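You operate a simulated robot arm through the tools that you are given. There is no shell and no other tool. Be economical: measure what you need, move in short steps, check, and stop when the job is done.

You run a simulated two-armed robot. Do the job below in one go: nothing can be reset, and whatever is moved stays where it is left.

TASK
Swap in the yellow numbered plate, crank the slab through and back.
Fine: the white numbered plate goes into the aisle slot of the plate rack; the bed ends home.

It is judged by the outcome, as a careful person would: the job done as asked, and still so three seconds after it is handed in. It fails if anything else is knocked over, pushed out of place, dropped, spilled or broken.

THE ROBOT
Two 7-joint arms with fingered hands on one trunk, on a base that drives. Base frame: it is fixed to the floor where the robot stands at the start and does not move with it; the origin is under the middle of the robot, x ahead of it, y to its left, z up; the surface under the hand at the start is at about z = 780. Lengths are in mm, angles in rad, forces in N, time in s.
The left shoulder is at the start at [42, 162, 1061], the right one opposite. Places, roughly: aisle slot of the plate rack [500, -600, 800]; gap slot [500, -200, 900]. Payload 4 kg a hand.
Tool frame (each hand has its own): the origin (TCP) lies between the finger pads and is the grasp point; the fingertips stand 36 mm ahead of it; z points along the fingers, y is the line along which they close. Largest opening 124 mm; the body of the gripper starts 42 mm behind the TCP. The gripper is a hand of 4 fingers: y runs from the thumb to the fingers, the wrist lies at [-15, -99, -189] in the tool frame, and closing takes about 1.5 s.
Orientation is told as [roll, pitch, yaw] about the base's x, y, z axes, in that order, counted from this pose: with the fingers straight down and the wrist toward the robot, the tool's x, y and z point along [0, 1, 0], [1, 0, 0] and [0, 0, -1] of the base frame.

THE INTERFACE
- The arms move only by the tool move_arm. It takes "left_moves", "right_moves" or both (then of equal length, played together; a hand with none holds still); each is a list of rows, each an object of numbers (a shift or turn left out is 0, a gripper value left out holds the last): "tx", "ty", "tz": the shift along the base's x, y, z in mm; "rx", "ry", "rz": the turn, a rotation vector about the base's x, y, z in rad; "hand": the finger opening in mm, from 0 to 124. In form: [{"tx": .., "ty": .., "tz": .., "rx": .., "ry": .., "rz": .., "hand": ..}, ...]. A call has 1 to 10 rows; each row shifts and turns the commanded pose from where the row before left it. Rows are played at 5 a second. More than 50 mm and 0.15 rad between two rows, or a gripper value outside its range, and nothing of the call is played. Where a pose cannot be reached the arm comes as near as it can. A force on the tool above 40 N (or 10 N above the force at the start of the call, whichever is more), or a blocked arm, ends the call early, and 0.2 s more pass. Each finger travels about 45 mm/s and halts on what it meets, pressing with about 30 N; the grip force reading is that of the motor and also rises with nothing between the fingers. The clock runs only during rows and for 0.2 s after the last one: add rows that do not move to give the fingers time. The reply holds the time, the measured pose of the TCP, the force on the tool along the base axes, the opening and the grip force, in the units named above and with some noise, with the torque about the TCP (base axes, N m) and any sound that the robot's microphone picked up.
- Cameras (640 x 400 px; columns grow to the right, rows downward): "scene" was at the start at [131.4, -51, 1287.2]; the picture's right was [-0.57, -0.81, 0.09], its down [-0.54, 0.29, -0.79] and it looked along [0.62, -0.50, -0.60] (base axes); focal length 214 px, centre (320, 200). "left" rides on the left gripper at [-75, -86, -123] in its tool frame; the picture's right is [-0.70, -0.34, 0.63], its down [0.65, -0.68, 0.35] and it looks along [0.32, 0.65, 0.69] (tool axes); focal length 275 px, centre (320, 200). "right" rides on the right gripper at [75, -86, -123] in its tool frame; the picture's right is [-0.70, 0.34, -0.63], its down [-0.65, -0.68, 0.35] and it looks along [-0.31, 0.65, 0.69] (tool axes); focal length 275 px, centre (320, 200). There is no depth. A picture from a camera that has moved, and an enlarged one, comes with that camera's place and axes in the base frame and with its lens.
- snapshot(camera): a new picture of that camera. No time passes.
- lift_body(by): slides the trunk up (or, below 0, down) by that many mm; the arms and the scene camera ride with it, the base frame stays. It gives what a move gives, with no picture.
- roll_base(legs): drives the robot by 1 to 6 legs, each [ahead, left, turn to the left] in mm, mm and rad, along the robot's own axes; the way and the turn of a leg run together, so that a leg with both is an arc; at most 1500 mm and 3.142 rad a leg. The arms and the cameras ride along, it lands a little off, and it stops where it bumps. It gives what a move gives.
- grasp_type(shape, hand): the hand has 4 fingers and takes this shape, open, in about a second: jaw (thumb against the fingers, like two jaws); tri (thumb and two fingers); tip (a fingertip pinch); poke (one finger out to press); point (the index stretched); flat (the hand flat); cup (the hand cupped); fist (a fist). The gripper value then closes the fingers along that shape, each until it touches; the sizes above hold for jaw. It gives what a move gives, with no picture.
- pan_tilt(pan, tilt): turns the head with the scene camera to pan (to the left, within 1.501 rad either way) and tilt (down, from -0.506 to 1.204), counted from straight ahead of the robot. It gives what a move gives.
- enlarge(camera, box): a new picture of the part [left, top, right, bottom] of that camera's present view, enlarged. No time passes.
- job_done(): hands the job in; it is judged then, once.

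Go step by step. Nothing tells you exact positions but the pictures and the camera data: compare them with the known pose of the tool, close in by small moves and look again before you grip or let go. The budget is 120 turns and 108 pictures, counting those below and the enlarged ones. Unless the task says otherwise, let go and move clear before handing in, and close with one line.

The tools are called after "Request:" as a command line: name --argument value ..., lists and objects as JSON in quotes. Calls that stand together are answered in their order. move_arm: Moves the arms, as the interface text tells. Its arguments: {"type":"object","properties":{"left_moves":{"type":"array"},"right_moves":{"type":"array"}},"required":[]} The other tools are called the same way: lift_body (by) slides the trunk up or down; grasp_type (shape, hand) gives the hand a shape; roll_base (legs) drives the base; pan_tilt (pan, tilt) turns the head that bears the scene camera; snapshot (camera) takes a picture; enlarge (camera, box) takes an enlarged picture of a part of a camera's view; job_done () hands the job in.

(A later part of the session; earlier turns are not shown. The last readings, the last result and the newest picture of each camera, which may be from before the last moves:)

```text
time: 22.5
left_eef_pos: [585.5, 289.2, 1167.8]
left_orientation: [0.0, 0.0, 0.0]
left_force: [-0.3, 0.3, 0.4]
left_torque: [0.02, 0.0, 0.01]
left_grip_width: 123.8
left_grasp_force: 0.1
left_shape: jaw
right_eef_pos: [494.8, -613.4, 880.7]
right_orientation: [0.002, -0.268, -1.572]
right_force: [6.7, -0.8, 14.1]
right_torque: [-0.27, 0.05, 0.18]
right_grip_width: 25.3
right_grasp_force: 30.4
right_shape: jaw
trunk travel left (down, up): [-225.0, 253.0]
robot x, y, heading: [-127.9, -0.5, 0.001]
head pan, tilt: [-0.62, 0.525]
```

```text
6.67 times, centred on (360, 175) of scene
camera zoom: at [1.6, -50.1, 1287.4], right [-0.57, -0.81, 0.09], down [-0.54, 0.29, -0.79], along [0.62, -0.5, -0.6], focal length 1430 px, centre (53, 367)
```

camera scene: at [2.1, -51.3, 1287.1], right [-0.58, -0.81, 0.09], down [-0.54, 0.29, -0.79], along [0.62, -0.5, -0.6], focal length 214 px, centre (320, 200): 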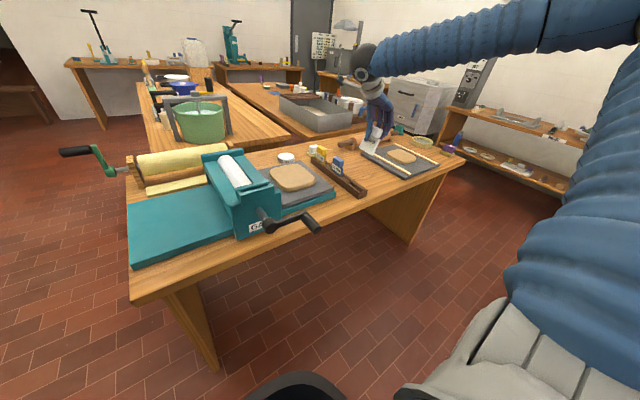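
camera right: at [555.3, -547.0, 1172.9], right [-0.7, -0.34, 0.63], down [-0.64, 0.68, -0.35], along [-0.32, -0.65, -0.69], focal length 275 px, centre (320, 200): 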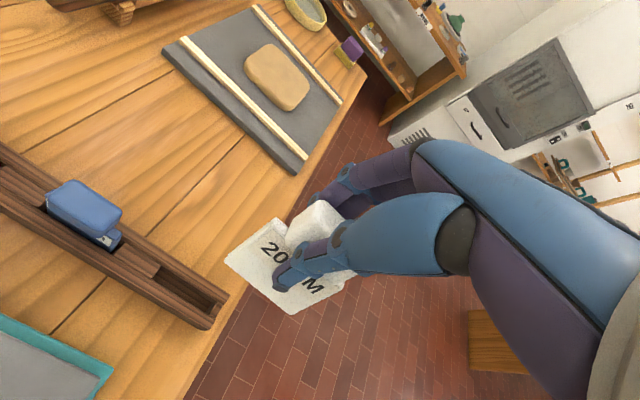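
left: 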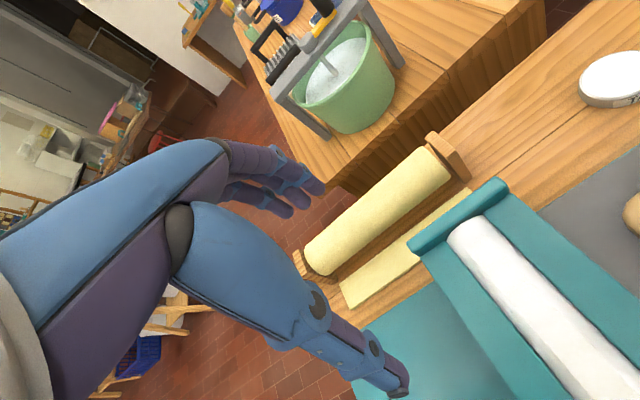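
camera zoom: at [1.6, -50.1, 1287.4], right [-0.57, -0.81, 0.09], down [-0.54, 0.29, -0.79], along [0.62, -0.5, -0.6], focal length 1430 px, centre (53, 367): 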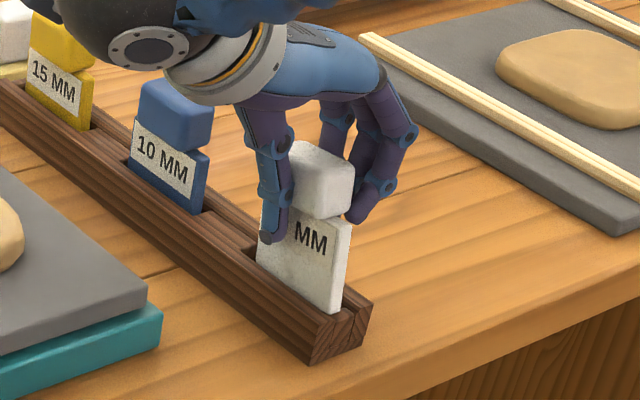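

The plate's near corner touched the slot's end block (+x reaction). I lift a little, shift +4 mm in x, and retry.

Request:
move_arm --right_moves '[{"tz": 7}, {"tx": 4}, {"tz": -4}, {"tz": -4}, {}]'

Request:
enlarge --camera "right" --box '[140, 170, 340, 330]'

Request:
enlarge --camera "scene" --box '[330, 145, 390, 205]'

```text
time: 23.7
left_eef_pos: [585.4, 287.7, 1167.3]
left_orientation: [0.0, 0.002, 0.0]
left_force: [0.3, -0.7, -0.2]
left_torque: [-0.01, -0.01, 0.01]
left_grip_width: 123.7
left_grasp_force: 0.0
left_shape: jaw
right_eef_pos: [498.0, -614.8, 877.1]
right_orientation: [0.0, -0.264, -1.571]
right_force: [-1.3, 0.0, -0.5]
right_torque: [-0.03, 0.0, -0.01]
right_grip_width: 24.9
right_grasp_force: 30.0
right_shape: jaw
trunk travel left (down, up): [-225.0, 253.0]
robot x, y, heading: [-127.7, 1.8, 0.003]
head pan, tilt: [-0.62, 0.525]
```

```text
2.50 times, centred on (240, 250) of right
camera zoom: at [573.5, -500.1, 973.2], right [-0.7, -0.16, 0.7], down [-0.64, 0.57, -0.51], along [-0.32, -0.81, -0.5], focal length 688 px, centre (520, 75)
```

zoom: 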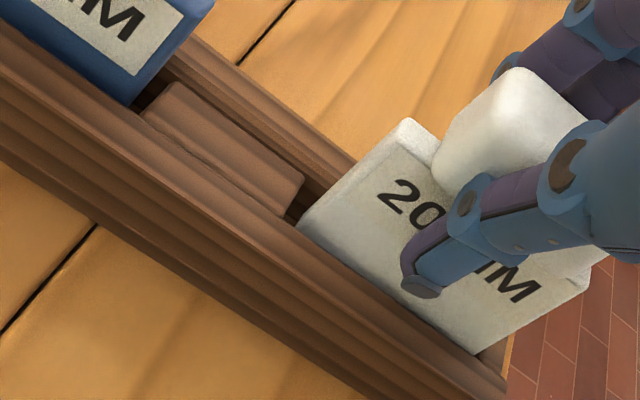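

```text
6.67 times, centred on (360, 175) of scene
camera zoom: at [1.8, -51.0, 1287.2], right [-0.58, -0.81, 0.09], down [-0.54, 0.29, -0.79], along [0.62, -0.5, -0.6], focal length 1430 px, centre (53, 367)
```

zoom: 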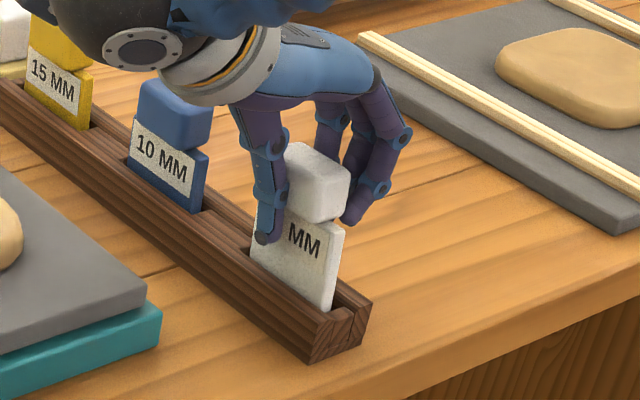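

No contact now and it is entering the slot. Continuing down gently.

Request:
move_arm --right_moves '[{"tz": -4}, {"tz": -4}, {"tz": -4}, {}]'

Request:
enlarge --camera "right" --box '[140, 170, 340, 330]'

Request:
enlarge --camera "scene" --box '[330, 145, 390, 205]'

```text
time: 24.7
left_eef_pos: [584.9, 287.1, 1167.5]
left_orientation: [-0.001, -0.001, 0.001]
left_force: [-0.5, -0.2, 0.3]
left_torque: [-0.02, -0.01, 0.02]
left_grip_width: 123.8
left_grasp_force: 0.1
left_shape: jaw
right_eef_pos: [498.4, -614.0, 865.6]
right_orientation: [0.001, -0.264, -1.575]
right_force: [-1.2, -0.9, 4.3]
right_torque: [-0.17, -0.04, 0.01]
right_grip_width: 25.1
right_grasp_force: 29.9
right_shape: jaw
trunk travel left (down, up): [-225.0, 253.0]
robot x, y, heading: [-130.8, -0.3, 0.004]
head pan, tilt: [-0.62, 0.525]
```

```text
2.50 times, centred on (240, 250) of right
camera zoom: at [573.7, -499.5, 962.1], right [-0.7, -0.16, 0.7], down [-0.64, 0.57, -0.51], along [-0.32, -0.81, -0.5], focal length 688 px, centre (520, 75)
```

zoom: 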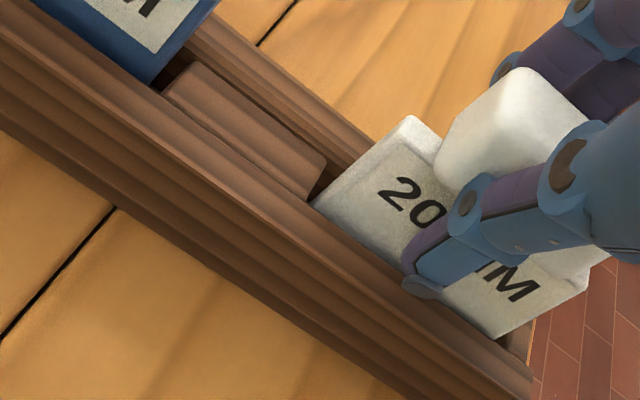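

```text
6.67 times, centred on (360, 175) of scene
camera zoom: at [1.5, -50.5, 1287.3], right [-0.58, -0.81, 0.09], down [-0.54, 0.29, -0.79], along [0.62, -0.5, -0.6], focal length 1430 px, centre (53, 367)
```

zoom: 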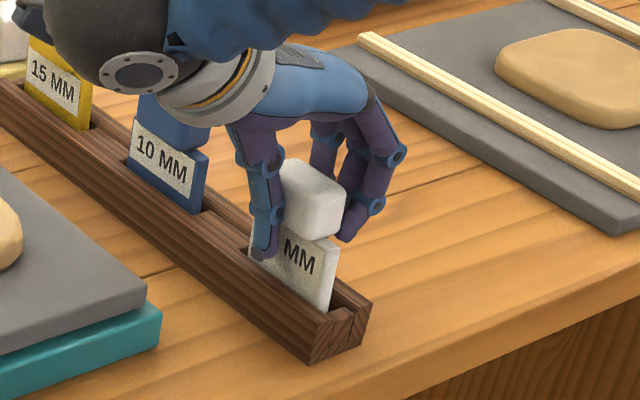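

Request:
move_arm --right_moves '[{"tz": -2}, {"tz": -1}, {"hand": 32}, {"hand": 45}, {"hand": 60}, {}, {}]'

Request:
enlarge --camera "right" --box '[140, 170, 340, 330]'

Request:
enlarge --camera "scene" --box '[330, 145, 390, 205]'

```text
time: 26.3
left_eef_pos: [586.4, 287.2, 1167.8]
left_orientation: [0.001, -0.001, 0.001]
left_force: [0.0, -0.3, -0.9]
left_torque: [-0.01, -0.02, -0.01]
left_grip_width: 123.9
left_grasp_force: 0.1
left_shape: jaw
right_eef_pos: [498.6, -613.6, 863.0]
right_orientation: [-0.001, -0.266, -1.571]
right_force: [-0.9, -0.7, 0.7]
right_torque: [-0.01, -0.02, -0.02]
right_grip_width: 59.7
right_grasp_force: 0.1
right_shape: jaw
trunk travel left (down, up): [-225.0, 253.0]
robot x, y, heading: [-127.3, 2.7, -0.002]
head pan, tilt: [-0.62, 0.525]
```

```text
2.50 times, centred on (240, 250) of right
camera zoom: at [573.6, -500.1, 959.0], right [-0.7, -0.16, 0.7], down [-0.64, 0.57, -0.51], along [-0.32, -0.81, -0.5], focal length 688 px, centre (520, 75)
```

zoom: 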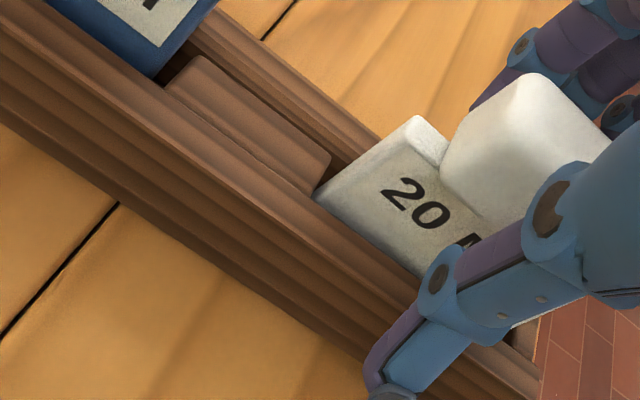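

```text
6.67 times, centred on (360, 175) of scene
camera zoom: at [1.9, -50.8, 1287.2], right [-0.58, -0.81, 0.09], down [-0.54, 0.29, -0.79], along [0.62, -0.5, -0.6], focal length 1430 px, centre (53, 367)
```

zoom: 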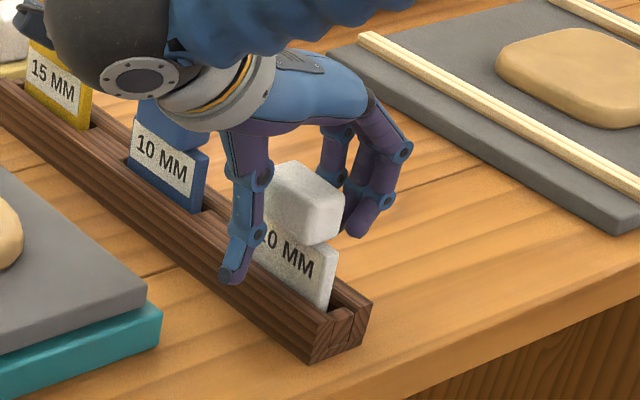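

White plate is seated. Opening and retreating along the tool axis, then straightening.

Request:
move_arm --right_moves '[{"hand": 90}, {}, {"tz": 30, "ty": 8}, {"tz": 40, "ty": 11}, {"tz": 45}, {"tz": 45}, {"rx": 0.13}, {"rx": 0.135}, {}]'

Request:
snapshot --camera "right"

Request:
enlarge --camera "scene" --box '[300, 130, 400, 210]'

```text
time: 28.3
left_eef_pos: [586.2, 287.5, 1166.3]
left_orientation: [0.002, -0.001, 0.0]
left_force: [-0.3, 1.0, 0.6]
left_torque: [0.04, 0.0, 0.02]
left_grip_width: 123.7
left_grasp_force: 0.0
left_shape: jaw
right_eef_pos: [498.0, -596.4, 1023.7]
right_orientation: [0.0, -0.002, -1.572]
right_force: [0.4, 0.4, 0.0]
right_torque: [-0.02, -0.01, 0.01]
right_grip_width: 90.0
right_grasp_force: 0.1
right_shape: jaw
trunk travel left (down, up): [-225.0, 253.0]
robot x, y, heading: [-132.7, 0.5, -0.001]
head pan, tilt: [-0.62, 0.525]
```

```text
61 pictures are left
camera right: at [573.3, -510.8, 1145.8], right [-0.7, -0.34, 0.63], down [-0.64, 0.68, -0.35], along [-0.32, -0.65, -0.69], focal length 275 px, centre (320, 200)
```

right: 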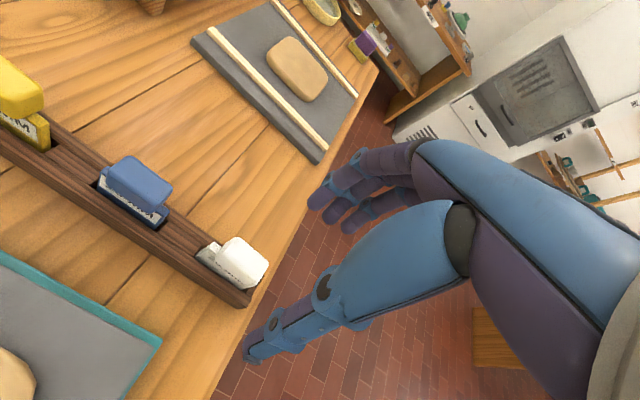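

```text
5.00 times, centred on (350, 170) of scene
camera zoom: at [2.2, -50.6, 1287.1], right [-0.57, -0.81, 0.09], down [-0.54, 0.29, -0.79], along [0.62, -0.5, -0.6], focal length 1072 px, centre (170, 350)
```

zoom: 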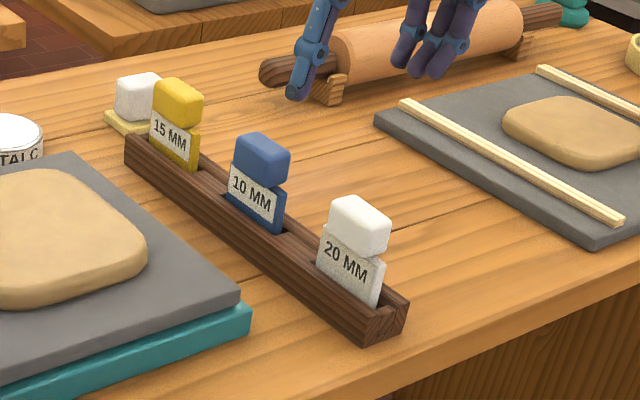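

White plate sits like its neighbours. Now driving forward/right so the yellow plate (≈ (751, -629)) comes within reach.

Request:
roll_base --legs '[[130, -100, 0]]'

Request:
move_arm --right_moves '[{"tx": 40, "ty": 22}, {"tx": 40, "ty": 22}, {"tx": 42, "ty": 22}, {}, {}]'

Request:
snapshot --camera "right"

Request:
snapshot --camera "scene"

```text
time: 29.7
left_eef_pos: [714.4, 187.5, 1166.8]
left_orientation: [0.002, 0.002, -0.003]
left_force: [-0.1, 0.0, -0.1]
left_torque: [0.0, 0.04, 0.02]
left_grip_width: 123.6
left_grasp_force: 0.1
left_shape: jaw
right_eef_pos: [625.7, -696.6, 1021.2]
right_orientation: [-0.002, -0.001, -1.574]
right_force: [-0.1, 0.0, -0.2]
right_torque: [0.0, 0.02, -0.04]
right_grip_width: 90.1
right_grasp_force: 0.1
right_shape: jaw
trunk travel left (down, up): [-225.0, 253.0]
robot x, y, heading: [-1.0, -98.4, -0.004]
head pan, tilt: [-0.62, 0.525]
```

```text
time: 30.9
left_eef_pos: [714.5, 190.6, 1166.8]
left_orientation: [0.0, 0.002, -0.002]
left_force: [-0.3, -0.1, 1.1]
left_torque: [-0.02, 0.02, 0.01]
left_grip_width: 123.7
left_grasp_force: 0.0
left_shape: jaw
right_eef_pos: [748.4, -625.0, 1021.6]
right_orientation: [-0.002, 0.002, -1.572]
right_force: [0.5, -0.6, 0.9]
right_torque: [0.02, 0.02, 0.02]
right_grip_width: 90.0
right_grasp_force: 0.1
right_shape: jaw
trunk travel left (down, up): [-225.0, 253.0]
robot x, y, heading: [-3.1, -95.5, -0.006]
head pan, tilt: [-0.62, 0.525]
```

```text
59 pictures are left
camera right: at [824.1, -540.1, 1145.2], right [-0.7, -0.34, 0.63], down [-0.64, 0.68, -0.35], along [-0.32, -0.65, -0.69], focal length 275 px, centre (320, 200)
```

right: 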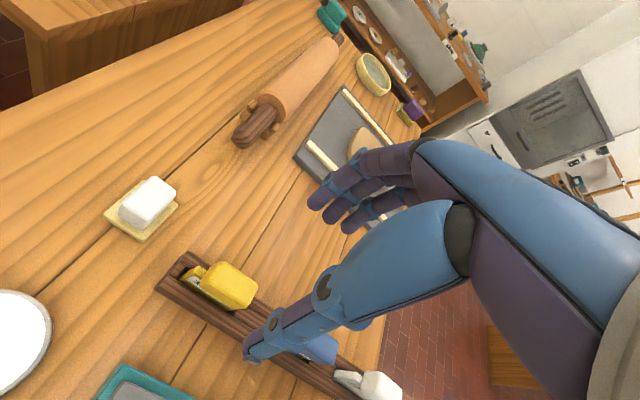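

```text
58 pictures are left
camera scene: at [130.1, -147.9, 1287.1], right [-0.58, -0.81, 0.09], down [-0.54, 0.29, -0.79], along [0.62, -0.5, -0.6], focal length 214 px, centre (320, 200)
```

scene: 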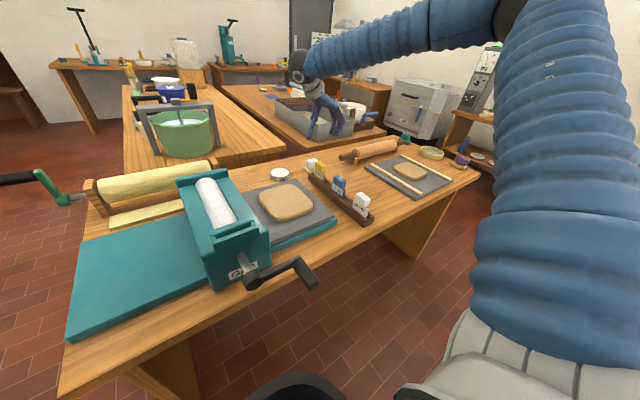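

Request:
move_arm --right_moves '[{"tx": -3, "ty": -6, "tz": -40}, {"tz": -40}, {"tz": -30}, {}, {}]'

Request:
enlarge --camera "right" --box '[160, 150, 400, 350]'

Request:
enlarge --camera "scene" --box '[280, 120, 380, 220]'

```text
time: 32.1
left_eef_pos: [713.9, 188.4, 1167.7]
left_orientation: [0.0, -0.001, -0.001]
left_force: [-0.6, 0.1, 0.0]
left_torque: [0.03, 0.0, 0.01]
left_grip_width: 123.8
left_grasp_force: 0.1
left_shape: jaw
right_eef_pos: [744.1, -634.0, 911.9]
right_orientation: [0.001, -0.001, -1.571]
right_force: [0.0, 0.6, -0.6]
right_torque: [-0.01, -0.01, 0.03]
right_grip_width: 90.1
right_grasp_force: 0.1
right_shape: jaw
trunk travel left (down, up): [-225.0, 253.0]
robot x, y, heading: [-2.5, -100.6, -0.002]
head pan, tilt: [-0.62, 0.525]
```

```text
2.00 times, centred on (280, 250) of right
camera zoom: at [819.7, -547.8, 1034.8], right [-0.7, -0.34, 0.63], down [-0.64, 0.68, -0.35], along [-0.32, -0.65, -0.69], focal length 551 px, centre (400, 100)
```

zoom: 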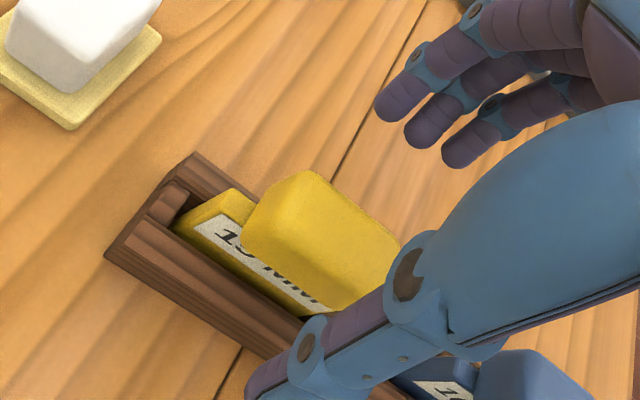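

```text
4.00 times, centred on (330, 170) of scene
camera zoom: at [129.7, -148.9, 1287.1], right [-0.58, -0.81, 0.09], down [-0.54, 0.29, -0.79], along [0.62, -0.5, -0.6], focal length 858 px, centre (280, 320)
```

zoom: 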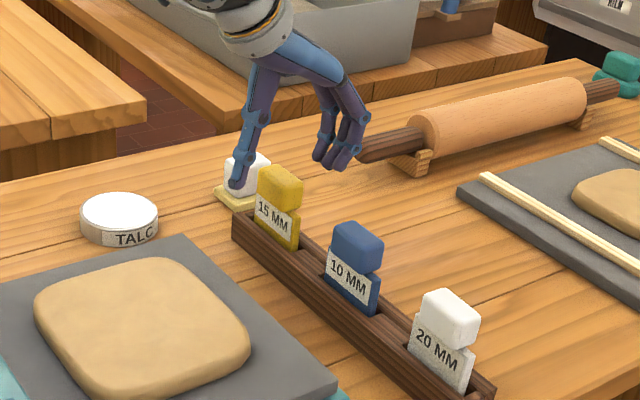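

Request:
move_arm --right_moves '[{"ty": 2, "tz": -20}, {"tz": -17}, {"hand": 60}, {"hand": 20}, {"hand": 10}, {}, {}, {}, {}, {}]'

Request:
enlarge --camera "right" --box '[160, 150, 400, 350]'

Request:
enlarge --camera "scene" --box '[280, 120, 380, 220]'

```text
time: 34.3
left_eef_pos: [713.5, 188.9, 1167.8]
left_orientation: [0.0, 0.0, -0.002]
left_force: [0.4, -0.3, 0.5]
left_torque: [0.0, 0.03, 0.01]
left_grip_width: 123.8
left_grasp_force: 0.0
left_shape: jaw
right_eef_pos: [743.5, -632.7, 873.5]
right_orientation: [-0.001, 0.0, -1.573]
right_force: [-0.4, -8.3, -1.5]
right_torque: [-0.76, -0.05, 0.15]
right_grip_width: 27.7
right_grasp_force: 29.9
right_shape: jaw
trunk travel left (down, up): [-225.0, 253.0]
robot x, y, heading: [0.5, -99.2, -0.003]
head pan, tilt: [-0.62, 0.525]
```

```text
2.00 times, centred on (280, 250) of right
camera zoom: at [819.3, -547.7, 997.5], right [-0.7, -0.34, 0.63], down [-0.64, 0.68, -0.35], along [-0.32, -0.65, -0.69], focal length 551 px, centre (400, 100)
```

zoom: 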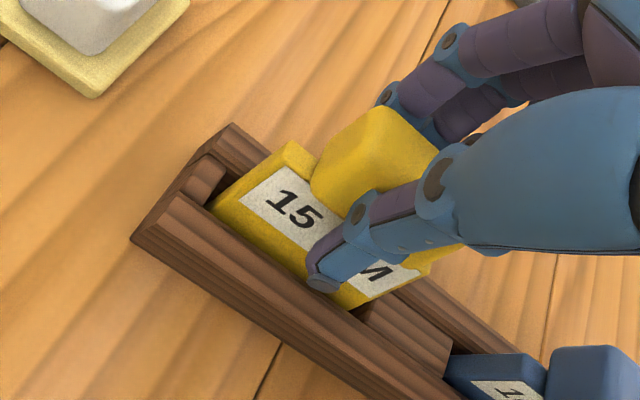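

```text
4.00 times, centred on (330, 170) of scene
camera zoom: at [129.6, -149.4, 1287.1], right [-0.58, -0.81, 0.09], down [-0.54, 0.29, -0.79], along [0.62, -0.5, -0.6], focal length 858 px, centre (280, 320)
```

zoom: 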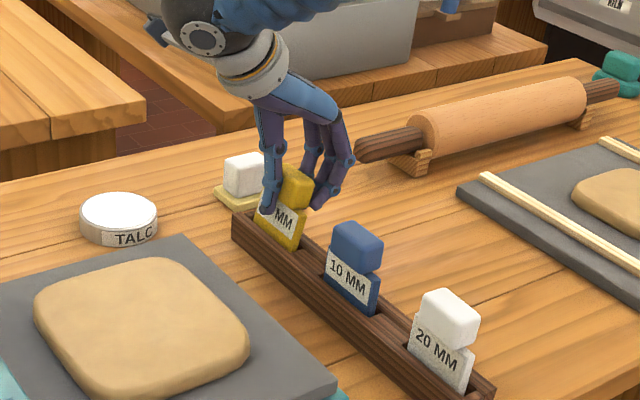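

Request:
move_arm --right_moves '[{"ty": -3}, {}]'

```text
time: 34.9
left_eef_pos: [714.1, 188.5, 1166.0]
left_orientation: [-0.001, 0.001, -0.003]
left_force: [-0.1, -0.4, -0.4]
left_torque: [0.02, 0.0, 0.01]
left_grip_width: 123.8
left_grasp_force: 0.1
left_shape: jaw
right_eef_pos: [744.3, -635.2, 875.1]
right_orientation: [0.001, 0.0, -1.573]
right_force: [-0.2, -5.4, -1.0]
right_torque: [-0.48, -0.04, 0.15]
right_grip_width: 27.4
right_grasp_force: 30.0
right_shape: jaw
trunk travel left (down, up): [-225.0, 253.0]
robot x, y, heading: [-2.9, -98.0, -0.0]
head pan, tilt: [-0.62, 0.525]
```

Request:
move_arm --right_moves '[{"ty": -4}, {"tz": 10}, {"tz": 15}, {"tz": 15}, {"tz": 25}, {"tz": 40}, {"tz": 45}, {}]'

Request:
enlarge --camera "scene" --box '[280, 100, 380, 200]'

Request:
enlarge --camera "right" --box '[160, 150, 400, 350]'

```text
time: 36.7
left_eef_pos: [714.8, 188.4, 1166.7]
left_orientation: [0.0, 0.002, -0.002]
left_force: [0.0, -0.5, -0.4]
left_torque: [-0.01, 0.03, 0.01]
left_grip_width: 123.6
left_grasp_force: 0.0
left_shape: jaw
right_eef_pos: [742.1, -640.0, 1023.7]
right_orientation: [-0.003, 0.0, -1.573]
right_force: [0.8, -0.1, -0.8]
right_torque: [0.04, 0.03, -0.03]
right_grip_width: 25.8
right_grasp_force: 30.0
right_shape: jaw
trunk travel left (down, up): [-225.0, 253.0]
robot x, y, heading: [-0.1, -96.4, 0.001]
head pan, tilt: [-0.62, 0.525]
```

```text
4.00 times, centred on (330, 150) of scene
camera zoom: at [130.3, -149.2, 1286.9], right [-0.58, -0.81, 0.09], down [-0.54, 0.29, -0.79], along [0.62, -0.5, -0.6], focal length 858 px, centre (280, 400)
```

zoom: 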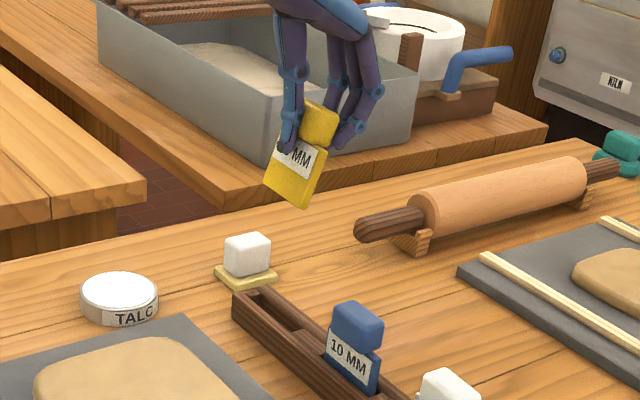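

```text
2.00 times, centred on (280, 250) of right
camera zoom: at [818.5, -554.1, 1146.8], right [-0.7, -0.34, 0.64], down [-0.64, 0.68, -0.34], along [-0.32, -0.65, -0.69], focal length 551 px, centre (400, 100)
```

zoom: 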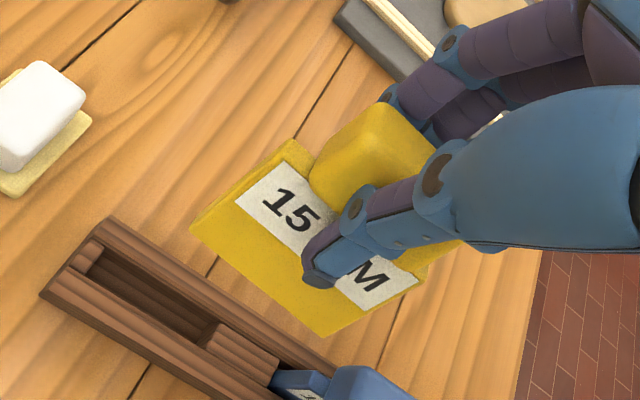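

Yellow is out but tilted about 0.42 rad in the grip (bottom toward the thumb); I'll compensate with the tool as before. Raising and driving back to serve the gap slot.

Request:
move_arm --right_moves '[{"tz": 40}, {"tz": 40}, {}]'

Request:
roll_base --legs '[[-220, 97, 0]]'

Request:
move_arm --right_moves '[{"rz": 0.14, "ty": 30}, {"rz": 0.14, "ty": 30}, {"rz": 0.14, "ty": 35}, {"rz": 0.14, "ty": 35}, {"rz": 0.14, "ty": 35}, {"rz": 0.14, "ty": 35}, {"rz": 0.14, "ty": 35}, {"rz": 0.14, "ty": 35}, {"rz": 0.14, "ty": 35}, {"rz": 0.14, "ty": 30}]'

Request:
move_arm --right_moves '[{"rz": 0.09}, {"rz": 0.083, "tx": -20}, {"ry": -0.14, "tx": -20}, {"ry": -0.14}, {"ry": -0.14}, {}, {}]'

Request:
snapshot --camera "right"

Request:
snapshot --camera "scene"

```text
time: 37.5
left_eef_pos: [714.5, 189.0, 1168.1]
left_orientation: [0.001, -0.001, -0.001]
left_force: [-0.4, -0.4, 0.2]
left_torque: [0.02, -0.01, -0.03]
left_grip_width: 123.7
left_grasp_force: 0.0
left_shape: jaw
right_eef_pos: [742.5, -638.6, 1106.1]
right_orientation: [-0.002, -0.001, -1.575]
right_force: [-0.1, -0.7, -0.2]
right_torque: [0.02, -0.02, 0.0]
right_grip_width: 25.6
right_grasp_force: 29.9
right_shape: jaw
trunk travel left (down, up): [-225.0, 253.0]
robot x, y, heading: [-1.7, -99.2, -0.006]
head pan, tilt: [-0.62, 0.525]
```

```text
time: 39.3
left_eef_pos: [493.5, 288.1, 1167.3]
left_orientation: [0.001, 0.001, -0.003]
left_force: [-0.8, 0.3, 0.5]
left_torque: [-0.04, 0.0, 0.01]
left_grip_width: 123.7
left_grasp_force: 0.2
left_shape: jaw
right_eef_pos: [521.6, -540.8, 1106.1]
right_orientation: [0.0, 0.0, -1.574]
right_force: [0.7, 0.5, -0.7]
right_torque: [0.03, 0.01, -0.01]
right_grip_width: 25.7
right_grasp_force: 29.8
right_shape: jaw
trunk travel left (down, up): [-225.0, 253.0]
robot x, y, heading: [-219.0, 1.2, 0.0]
head pan, tilt: [-0.62, 0.525]
```

```text
time: 41.5
left_eef_pos: [494.3, 289.0, 1167.4]
left_orientation: [0.001, -0.001, -0.001]
left_force: [0.5, 0.1, 0.3]
left_torque: [-0.03, 0.01, 0.0]
left_grip_width: 123.8
left_grasp_force: 0.0
left_shape: jaw
right_eef_pos: [523.0, -205.2, 1105.2]
right_orientation: [-0.001, 0.0, -0.171]
right_force: [-0.1, 0.2, -1.5]
right_torque: [-0.05, 0.01, 0.0]
right_grip_width: 25.4
right_grasp_force: 29.9
right_shape: jaw
trunk travel left (down, up): [-225.0, 253.0]
robot x, y, heading: [-225.0, 5.7, -0.002]
head pan, tilt: [-0.62, 0.525]
```

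```text
time: 43.1
left_eef_pos: [496.1, 287.1, 1167.0]
left_orientation: [-0.001, -0.001, -0.002]
left_force: [-0.2, -0.2, 0.4]
left_torque: [0.02, 0.02, -0.01]
left_grip_width: 123.6
left_grasp_force: 0.1
left_shape: jaw
right_eef_pos: [481.5, -204.7, 1104.8]
right_orientation: [0.0, -0.42, 0.0]
right_force: [-0.3, -0.9, -1.5]
right_torque: [-0.01, 0.01, 0.0]
right_grip_width: 25.4
right_grasp_force: 29.7
right_shape: jaw
trunk travel left (down, up): [-225.0, 253.0]
robot x, y, heading: [-219.0, 4.0, 0.0]
head pan, tilt: [-0.62, 0.525]
```

```text
51 pictures are left
camera right: at [354.3, -131.2, 1182.0], right [0.05, -0.7, 0.72], down [-0.48, -0.64, -0.59], along [0.88, -0.32, -0.37], focal length 275 px, centre (320, 200)
```

right: 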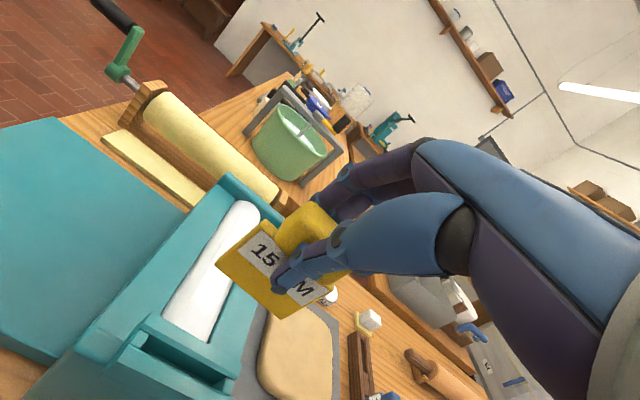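

```text
50 pictures are left
camera scene: at [-90.0, -50.1, 1287.2], right [-0.58, -0.81, 0.09], down [-0.54, 0.29, -0.79], along [0.62, -0.5, -0.6], focal length 214 px, centre (320, 200)
```

scene: 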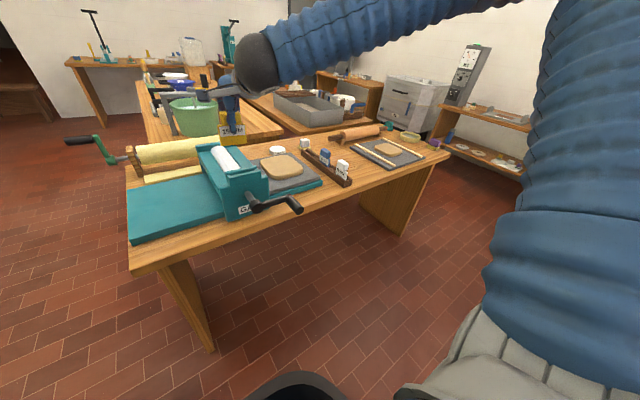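

Request:
enlarge --camera "right" --box '[140, 180, 360, 400]'

Request:
enlarge --camera "scene" --box '[190, 90, 290, 190]'

```text
1.82 times, centred on (250, 290) of right
camera zoom: at [354.3, -131.2, 1182.0], right [0.05, -0.7, 0.72], down [-0.48, -0.64, -0.59], along [0.88, -0.32, -0.37], focal length 500 px, centre (447, 36)
```

zoom: 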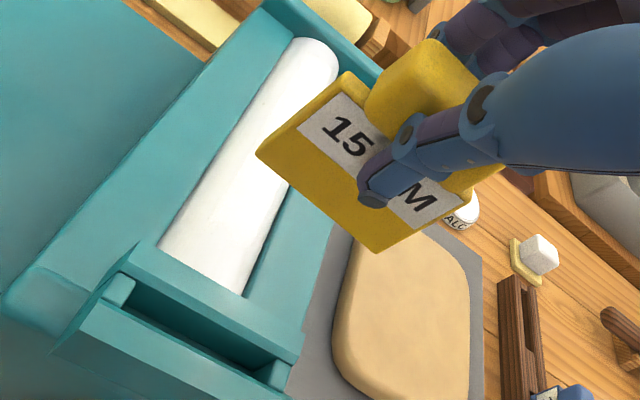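

```text
4.00 times, centred on (240, 140) of scene
camera zoom: at [-90.0, -50.1, 1287.2], right [-0.58, -0.81, 0.09], down [-0.54, 0.29, -0.79], along [0.62, -0.5, -0.6], focal length 858 px, centre (640, 440)
```

zoom: 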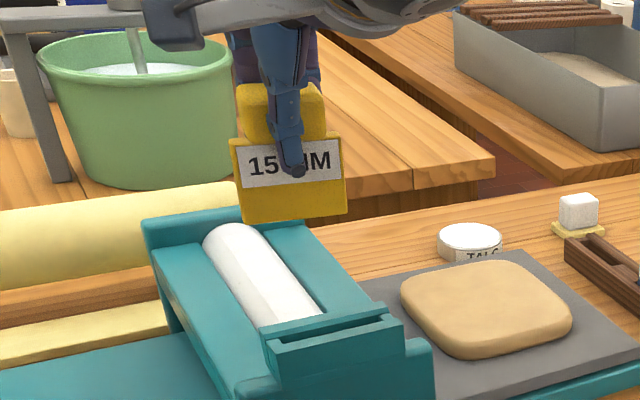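

Fore-aft tilt is fixed; a small in-plane roll of ~0.08 remains. Correcting, moving back ~25 mm in x over the gap slot, and lowering partway.

Request:
move_arm --right_moves '[{"rx": -0.075, "tx": -13}, {"tx": -12, "ty": -2}, {"tz": -20}, {"tz": -15}, {}, {}]'

Request:
enlarge --camera "right" --box '[160, 180, 360, 380]'

Request:
enlarge --camera "scene" --box '[200, 100, 280, 200]'

```text
time: 44.5
left_eef_pos: [494.4, 287.2, 1168.3]
left_orientation: [0.001, 0.0, -0.002]
left_force: [-0.5, -0.3, 0.4]
left_torque: [0.02, 0.0, 0.0]
left_grip_width: 123.9
left_grasp_force: 0.0
left_shape: jaw
right_eef_pos: [458.3, -208.4, 1071.9]
right_orientation: [-0.081, -0.419, 0.033]
right_force: [0.0, -0.4, -0.9]
right_torque: [-0.03, 0.02, 0.03]
right_grip_width: 25.7
right_grasp_force: 29.7
right_shape: jaw
trunk travel left (down, up): [-225.0, 253.0]
robot x, y, heading: [-222.0, 3.0, 0.0]
head pan, tilt: [-0.62, 0.525]
```

```text
2.00 times, centred on (260, 280) of right
camera zoom: at [329.5, -127.6, 1142.4], right [0.05, -0.64, 0.77], down [-0.48, -0.69, -0.54], along [0.88, -0.34, -0.34], focal length 551 px, centre (440, 40)
```

zoom: 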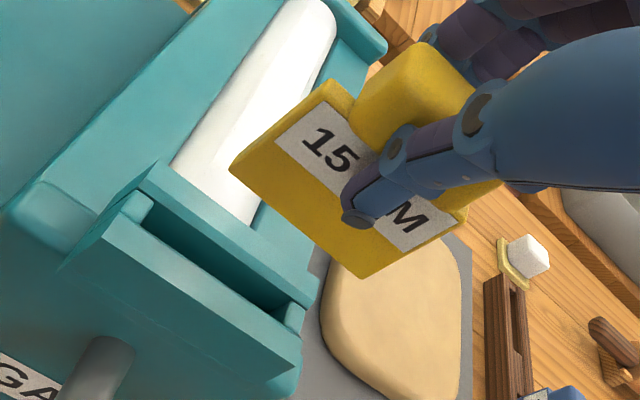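

```text
4.00 times, centred on (240, 150) of scene
camera zoom: at [-90.0, -49.9, 1287.2], right [-0.58, -0.81, 0.09], down [-0.54, 0.29, -0.79], along [0.62, -0.5, -0.6], focal length 858 px, centre (640, 400)
```

zoom: 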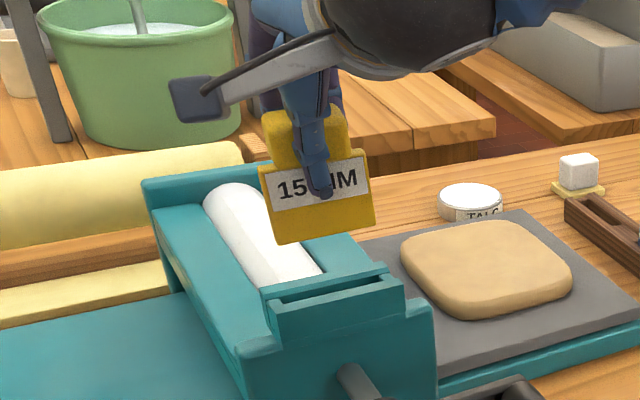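

Request:
move_arm --right_moves '[{"tx": -9, "ty": 5, "ry": -0.04}, {"tz": -12}, {"tz": -10}, {}, {}]'

Request:
enlarge --camera "right" --box '[180, 200, 320, 320]'

Request:
enlarge --camera "scene" --box '[200, 130, 260, 190]'

```text
time: 45.7
left_eef_pos: [494.5, 288.3, 1167.8]
left_orientation: [0.001, 0.001, -0.002]
left_force: [0.8, 0.3, -0.6]
left_torque: [0.02, -0.01, 0.01]
left_grip_width: 123.6
left_grasp_force: 0.0
left_shape: jaw
right_eef_pos: [447.8, -202.6, 1048.2]
right_orientation: [-0.085, -0.458, 0.034]
right_force: [0.4, 0.7, -0.5]
right_torque: [-0.01, 0.04, 0.02]
right_grip_width: 25.3
right_grasp_force: 30.0
right_shape: jaw
trunk travel left (down, up): [-225.0, 253.0]
robot x, y, heading: [-221.7, 2.1, -0.008]
head pan, tilt: [-0.62, 0.525]
```

```text
3.33 times, centred on (250, 260) of right
camera zoom: at [318.5, -122.0, 1115.4], right [0.02, -0.64, 0.77], down [-0.46, -0.69, -0.56], along [0.89, -0.34, -0.31], focal length 918 px, centre (553, 0)
```

zoom: 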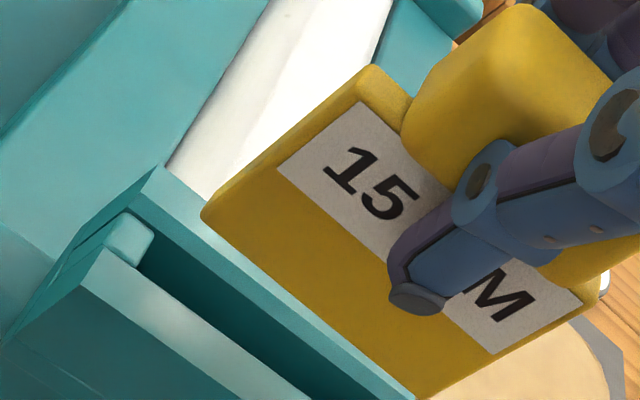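

```text
6.67 times, centred on (230, 160) of scene
camera zoom: at [-89.9, -49.7, 1287.2], right [-0.58, -0.81, 0.09], down [-0.54, 0.29, -0.79], along [0.62, -0.5, -0.6], focal length 1430 px, centre (920, 467)
```

zoom: 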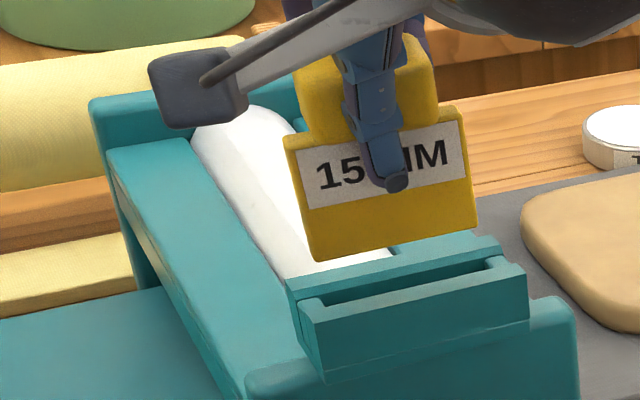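

Request:
move_arm --right_moves '[{"tx": -8, "tz": -4}, {"tz": -6}, {}, {}]'

Request:
enlarge --camera "right" --box '[180, 210, 320, 330]'

Request:
enlarge --camera "scene" --box '[200, 130, 260, 190]'

```text
time: 46.7
left_eef_pos: [494.1, 287.8, 1166.9]
left_orientation: [-0.001, -0.003, -0.003]
left_force: [0.0, 0.1, 0.3]
left_torque: [0.0, 0.04, 0.02]
left_grip_width: 123.6
left_grasp_force: 0.1
left_shape: jaw
right_eef_pos: [440.8, -202.8, 1039.7]
right_orientation: [-0.081, -0.459, 0.034]
right_force: [-0.4, 0.0, -0.8]
right_torque: [0.02, 0.05, 0.0]
right_grip_width: 25.7
right_grasp_force: 29.7
right_shape: jaw
trunk travel left (down, up): [-225.0, 253.0]
robot x, y, heading: [-223.1, 4.3, -0.01]
head pan, tilt: [-0.62, 0.525]
```

```text
3.33 times, centred on (250, 270) of right
camera zoom: at [310.8, -122.2, 1105.3], right [0.02, -0.64, 0.77], down [-0.46, -0.69, -0.56], along [0.89, -0.34, -0.31], focal length 918 px, centre (553, -33)
```

zoom: 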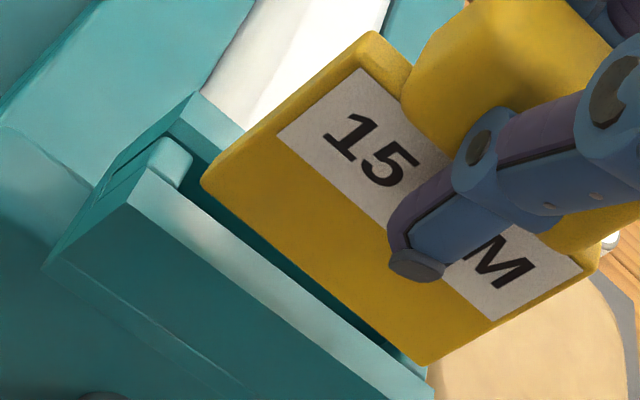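

```text
6.67 times, centred on (230, 160) of scene
camera zoom: at [-89.8, -49.7, 1287.1], right [-0.58, -0.81, 0.09], down [-0.54, 0.29, -0.79], along [0.62, -0.5, -0.6], focal length 1430 px, centre (920, 467)
```

zoom: 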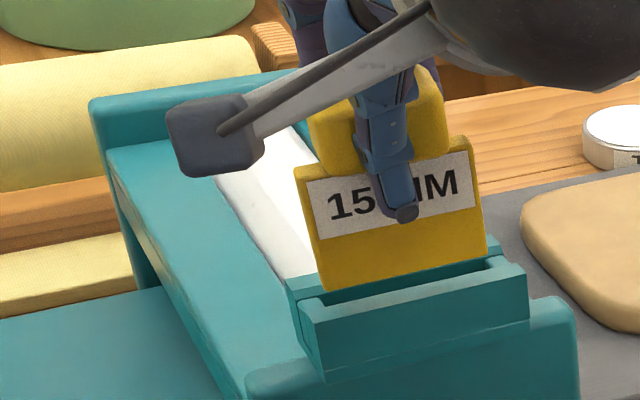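

Request:
move_arm --right_moves '[{"tx": 1.5, "tz": -4}, {"tz": -4}, {"tz": -3}, {}]'

Request:
enlarge --camera "right" --box '[180, 210, 320, 330]'

Request:
enlarge --camera "scene" --box '[200, 130, 260, 190]'

```text
time: 47.7
left_eef_pos: [493.4, 287.3, 1168.8]
left_orientation: [-0.001, 0.001, -0.002]
left_force: [0.7, 0.7, 0.1]
left_torque: [-0.02, -0.01, 0.02]
left_grip_width: 123.7
left_grasp_force: 0.1
left_shape: jaw
right_eef_pos: [442.7, -202.0, 1028.5]
right_orientation: [-0.085, -0.46, 0.033]
right_force: [0.1, -1.1, 5.7]
right_torque: [0.07, -0.16, -0.03]
right_grip_width: 25.6
right_grasp_force: 30.4
right_shape: jaw
trunk travel left (down, up): [-225.0, 253.0]
robot x, y, heading: [-220.7, 3.6, -0.003]
head pan, tilt: [-0.62, 0.525]
```

```text
3.33 times, centred on (250, 270) of right
camera zoom: at [311.2, -122.0, 1095.0], right [0.02, -0.64, 0.77], down [-0.46, -0.69, -0.56], along [0.89, -0.34, -0.31], focal length 918 px, centre (553, -33)
```

zoom: 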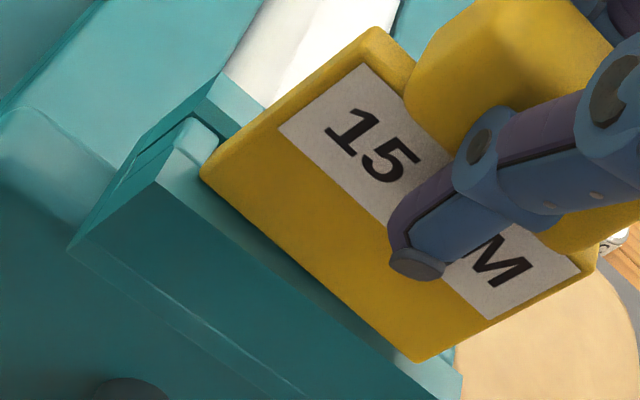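

```text
6.67 times, centred on (230, 160) of scene
camera zoom: at [-90.5, -49.7, 1287.3], right [-0.58, -0.81, 0.09], down [-0.54, 0.29, -0.79], along [0.62, -0.5, -0.6], focal length 1430 px, centre (920, 467)
```

zoom: 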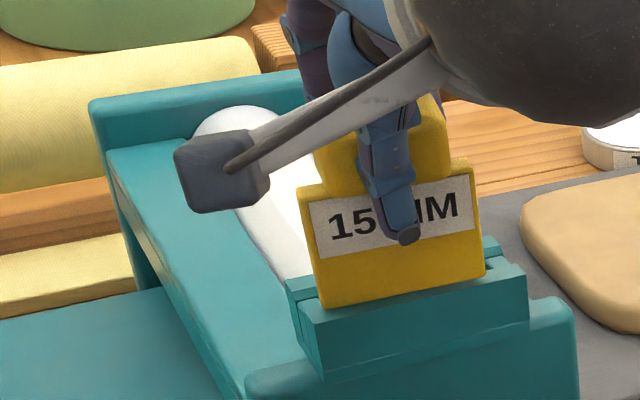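

It touches on the left cap/front lip. Lifting, nudging +3 in x and -2.5 in y, and retrying.

Request:
move_arm --right_moves '[{"tz": 5}, {"tx": 3, "ty": -2.5}, {"tz": -4}, {"tz": -3}, {"tz": -3}, {}]'

Request:
enlarge --camera "right" --box '[180, 210, 320, 330]'

Request:
enlarge --camera "scene" --box '[200, 130, 260, 190]'

```text
time: 49.1
left_eef_pos: [491.7, 288.9, 1168.2]
left_orientation: [-0.001, -0.001, 0.0]
left_force: [0.8, -0.1, -0.1]
left_torque: [0.02, -0.01, 0.01]
left_grip_width: 124.1
left_grasp_force: 0.0
left_shape: jaw
right_eef_pos: [445.9, -204.8, 1027.5]
right_orientation: [-0.082, -0.465, 0.035]
right_force: [-0.3, -0.9, 24.9]
right_torque: [0.08, -0.54, 0.03]
right_grip_width: 25.0
right_grasp_force: 30.2
right_shape: jaw
trunk travel left (down, up): [-225.0, 253.0]
robot x, y, heading: [-221.4, -0.9, 0.001]
head pan, tilt: [-0.62, 0.525]
```

```text
3.33 times, centred on (250, 270) of right
camera zoom: at [313.9, -124.7, 1091.8], right [0.01, -0.64, 0.77], down [-0.46, -0.69, -0.56], along [0.89, -0.34, -0.3], focal length 918 px, centre (553, -33)
```

zoom: 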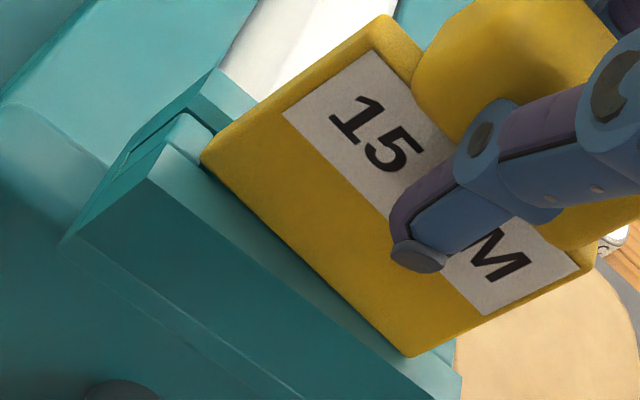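

```text
6.67 times, centred on (230, 160) of scene
camera zoom: at [-91.8, -49.4, 1287.7], right [-0.58, -0.81, 0.09], down [-0.53, 0.29, -0.79], along [0.62, -0.5, -0.6], focal length 1430 px, centre (920, 467)
```

zoom: 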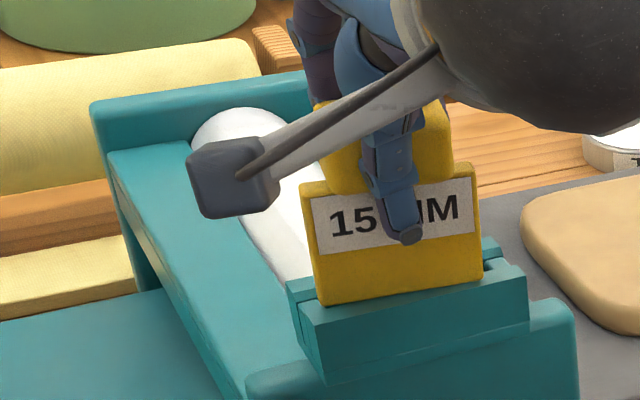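

Request:
move_arm --right_moves '[{"tz": 8}, {"tz": 8}, {}, {}]'

Request:
enlarge --camera "right" --box '[180, 200, 340, 330]'

Request:
enlarge --camera "scene" --box '[205, 135, 255, 185]'

```text
time: 50.1
left_eef_pos: [494.1, 288.3, 1166.6]
left_orientation: [-0.001, 0.001, -0.002]
left_force: [-0.5, -0.1, 0.0]
left_torque: [0.0, -0.03, -0.02]
left_grip_width: 123.6
left_grasp_force: 0.0
left_shape: jaw
right_eef_pos: [444.8, -205.0, 1039.0]
right_orientation: [-0.084, -0.46, 0.035]
right_force: [0.3, 0.0, -0.6]
right_torque: [0.0, 0.04, 0.02]
right_grip_width: 24.9
right_grasp_force: 29.9
right_shape: jaw
trunk travel left (down, up): [-225.0, 253.0]
robot x, y, heading: [-221.4, 1.6, 0.0]
head pan, tilt: [-0.62, 0.525]
```

```text
3.08 times, centred on (260, 265) of right
camera zoom: at [314.7, -125.0, 1105.0], right [0.02, -0.64, 0.77], down [-0.46, -0.69, -0.56], along [0.89, -0.34, -0.31], focal length 847 px, centre (505, 0)
```

zoom: 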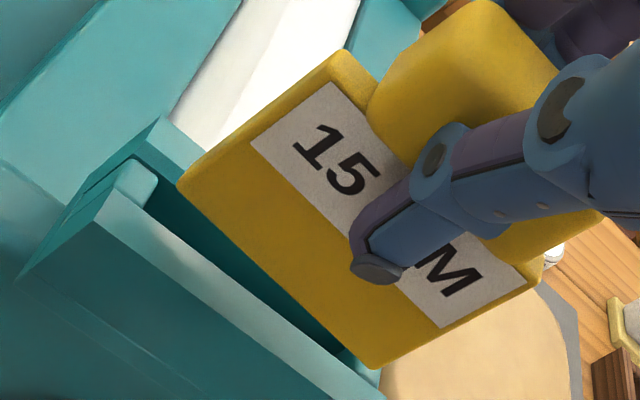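

```text
8.00 times, centred on (230, 160) of scene
camera zoom: at [-90.2, -49.7, 1287.2], right [-0.58, -0.81, 0.09], down [-0.54, 0.29, -0.79], along [0.62, -0.5, -0.6], focal length 1716 px, centre (1040, 520)
```

zoom: 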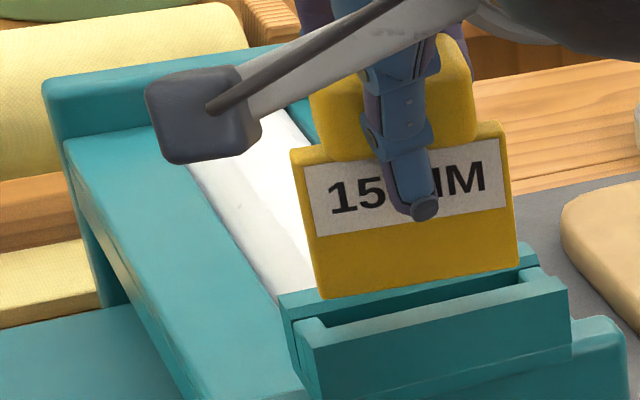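

Request:
move_arm --right_moves '[{"rx": -0.065, "ry": -0.08, "ty": 2}, {}, {}]'

Request:
enlarge --camera "right" --box '[180, 200, 340, 330]'

Request:
enlarge --camera "scene" --box '[205, 135, 255, 185]'

```text
time: 50.9
left_eef_pos: [494.3, 287.4, 1168.3]
left_orientation: [-0.001, 0.0, -0.002]
left_force: [-0.3, 0.5, 0.1]
left_torque: [-0.01, 0.01, 0.04]
left_grip_width: 123.8
left_grasp_force: 0.0
left_shape: jaw
right_eef_pos: [446.0, -202.6, 1040.0]
right_orientation: [-0.163, -0.533, 0.071]
right_force: [-0.2, -0.7, -0.8]
right_torque: [-0.03, 0.05, -0.02]
right_grip_width: 25.1
right_grasp_force: 30.3
right_shape: jaw
trunk travel left (down, up): [-225.0, 253.0]
robot x, y, heading: [-220.4, 0.0, -0.001]
head pan, tilt: [-0.62, 0.525]
```

```text
3.08 times, centred on (260, 265) of right
camera zoom: at [310.6, -118.5, 1089.5], right [-0.04, -0.59, 0.81], down [-0.41, -0.72, -0.55], along [0.91, -0.36, -0.21], focal length 847 px, centre (505, 0)
```

zoom: 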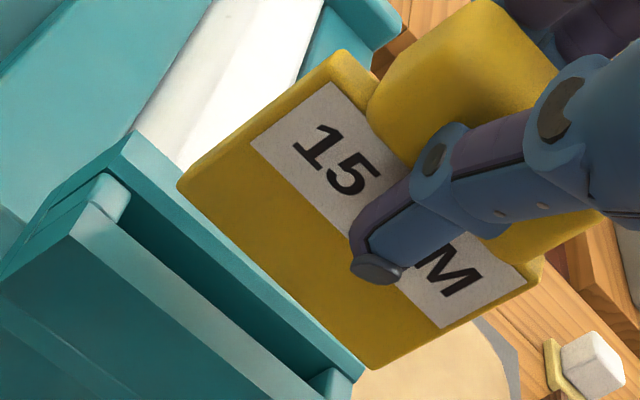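

```text
8.00 times, centred on (230, 160) of scene
camera zoom: at [-89.8, -49.4, 1287.2], right [-0.58, -0.81, 0.09], down [-0.54, 0.29, -0.79], along [0.62, -0.5, -0.6], focal length 1716 px, centre (1040, 520)
```

zoom: 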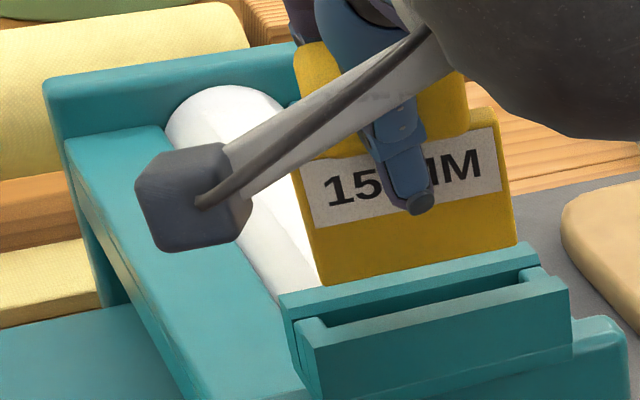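

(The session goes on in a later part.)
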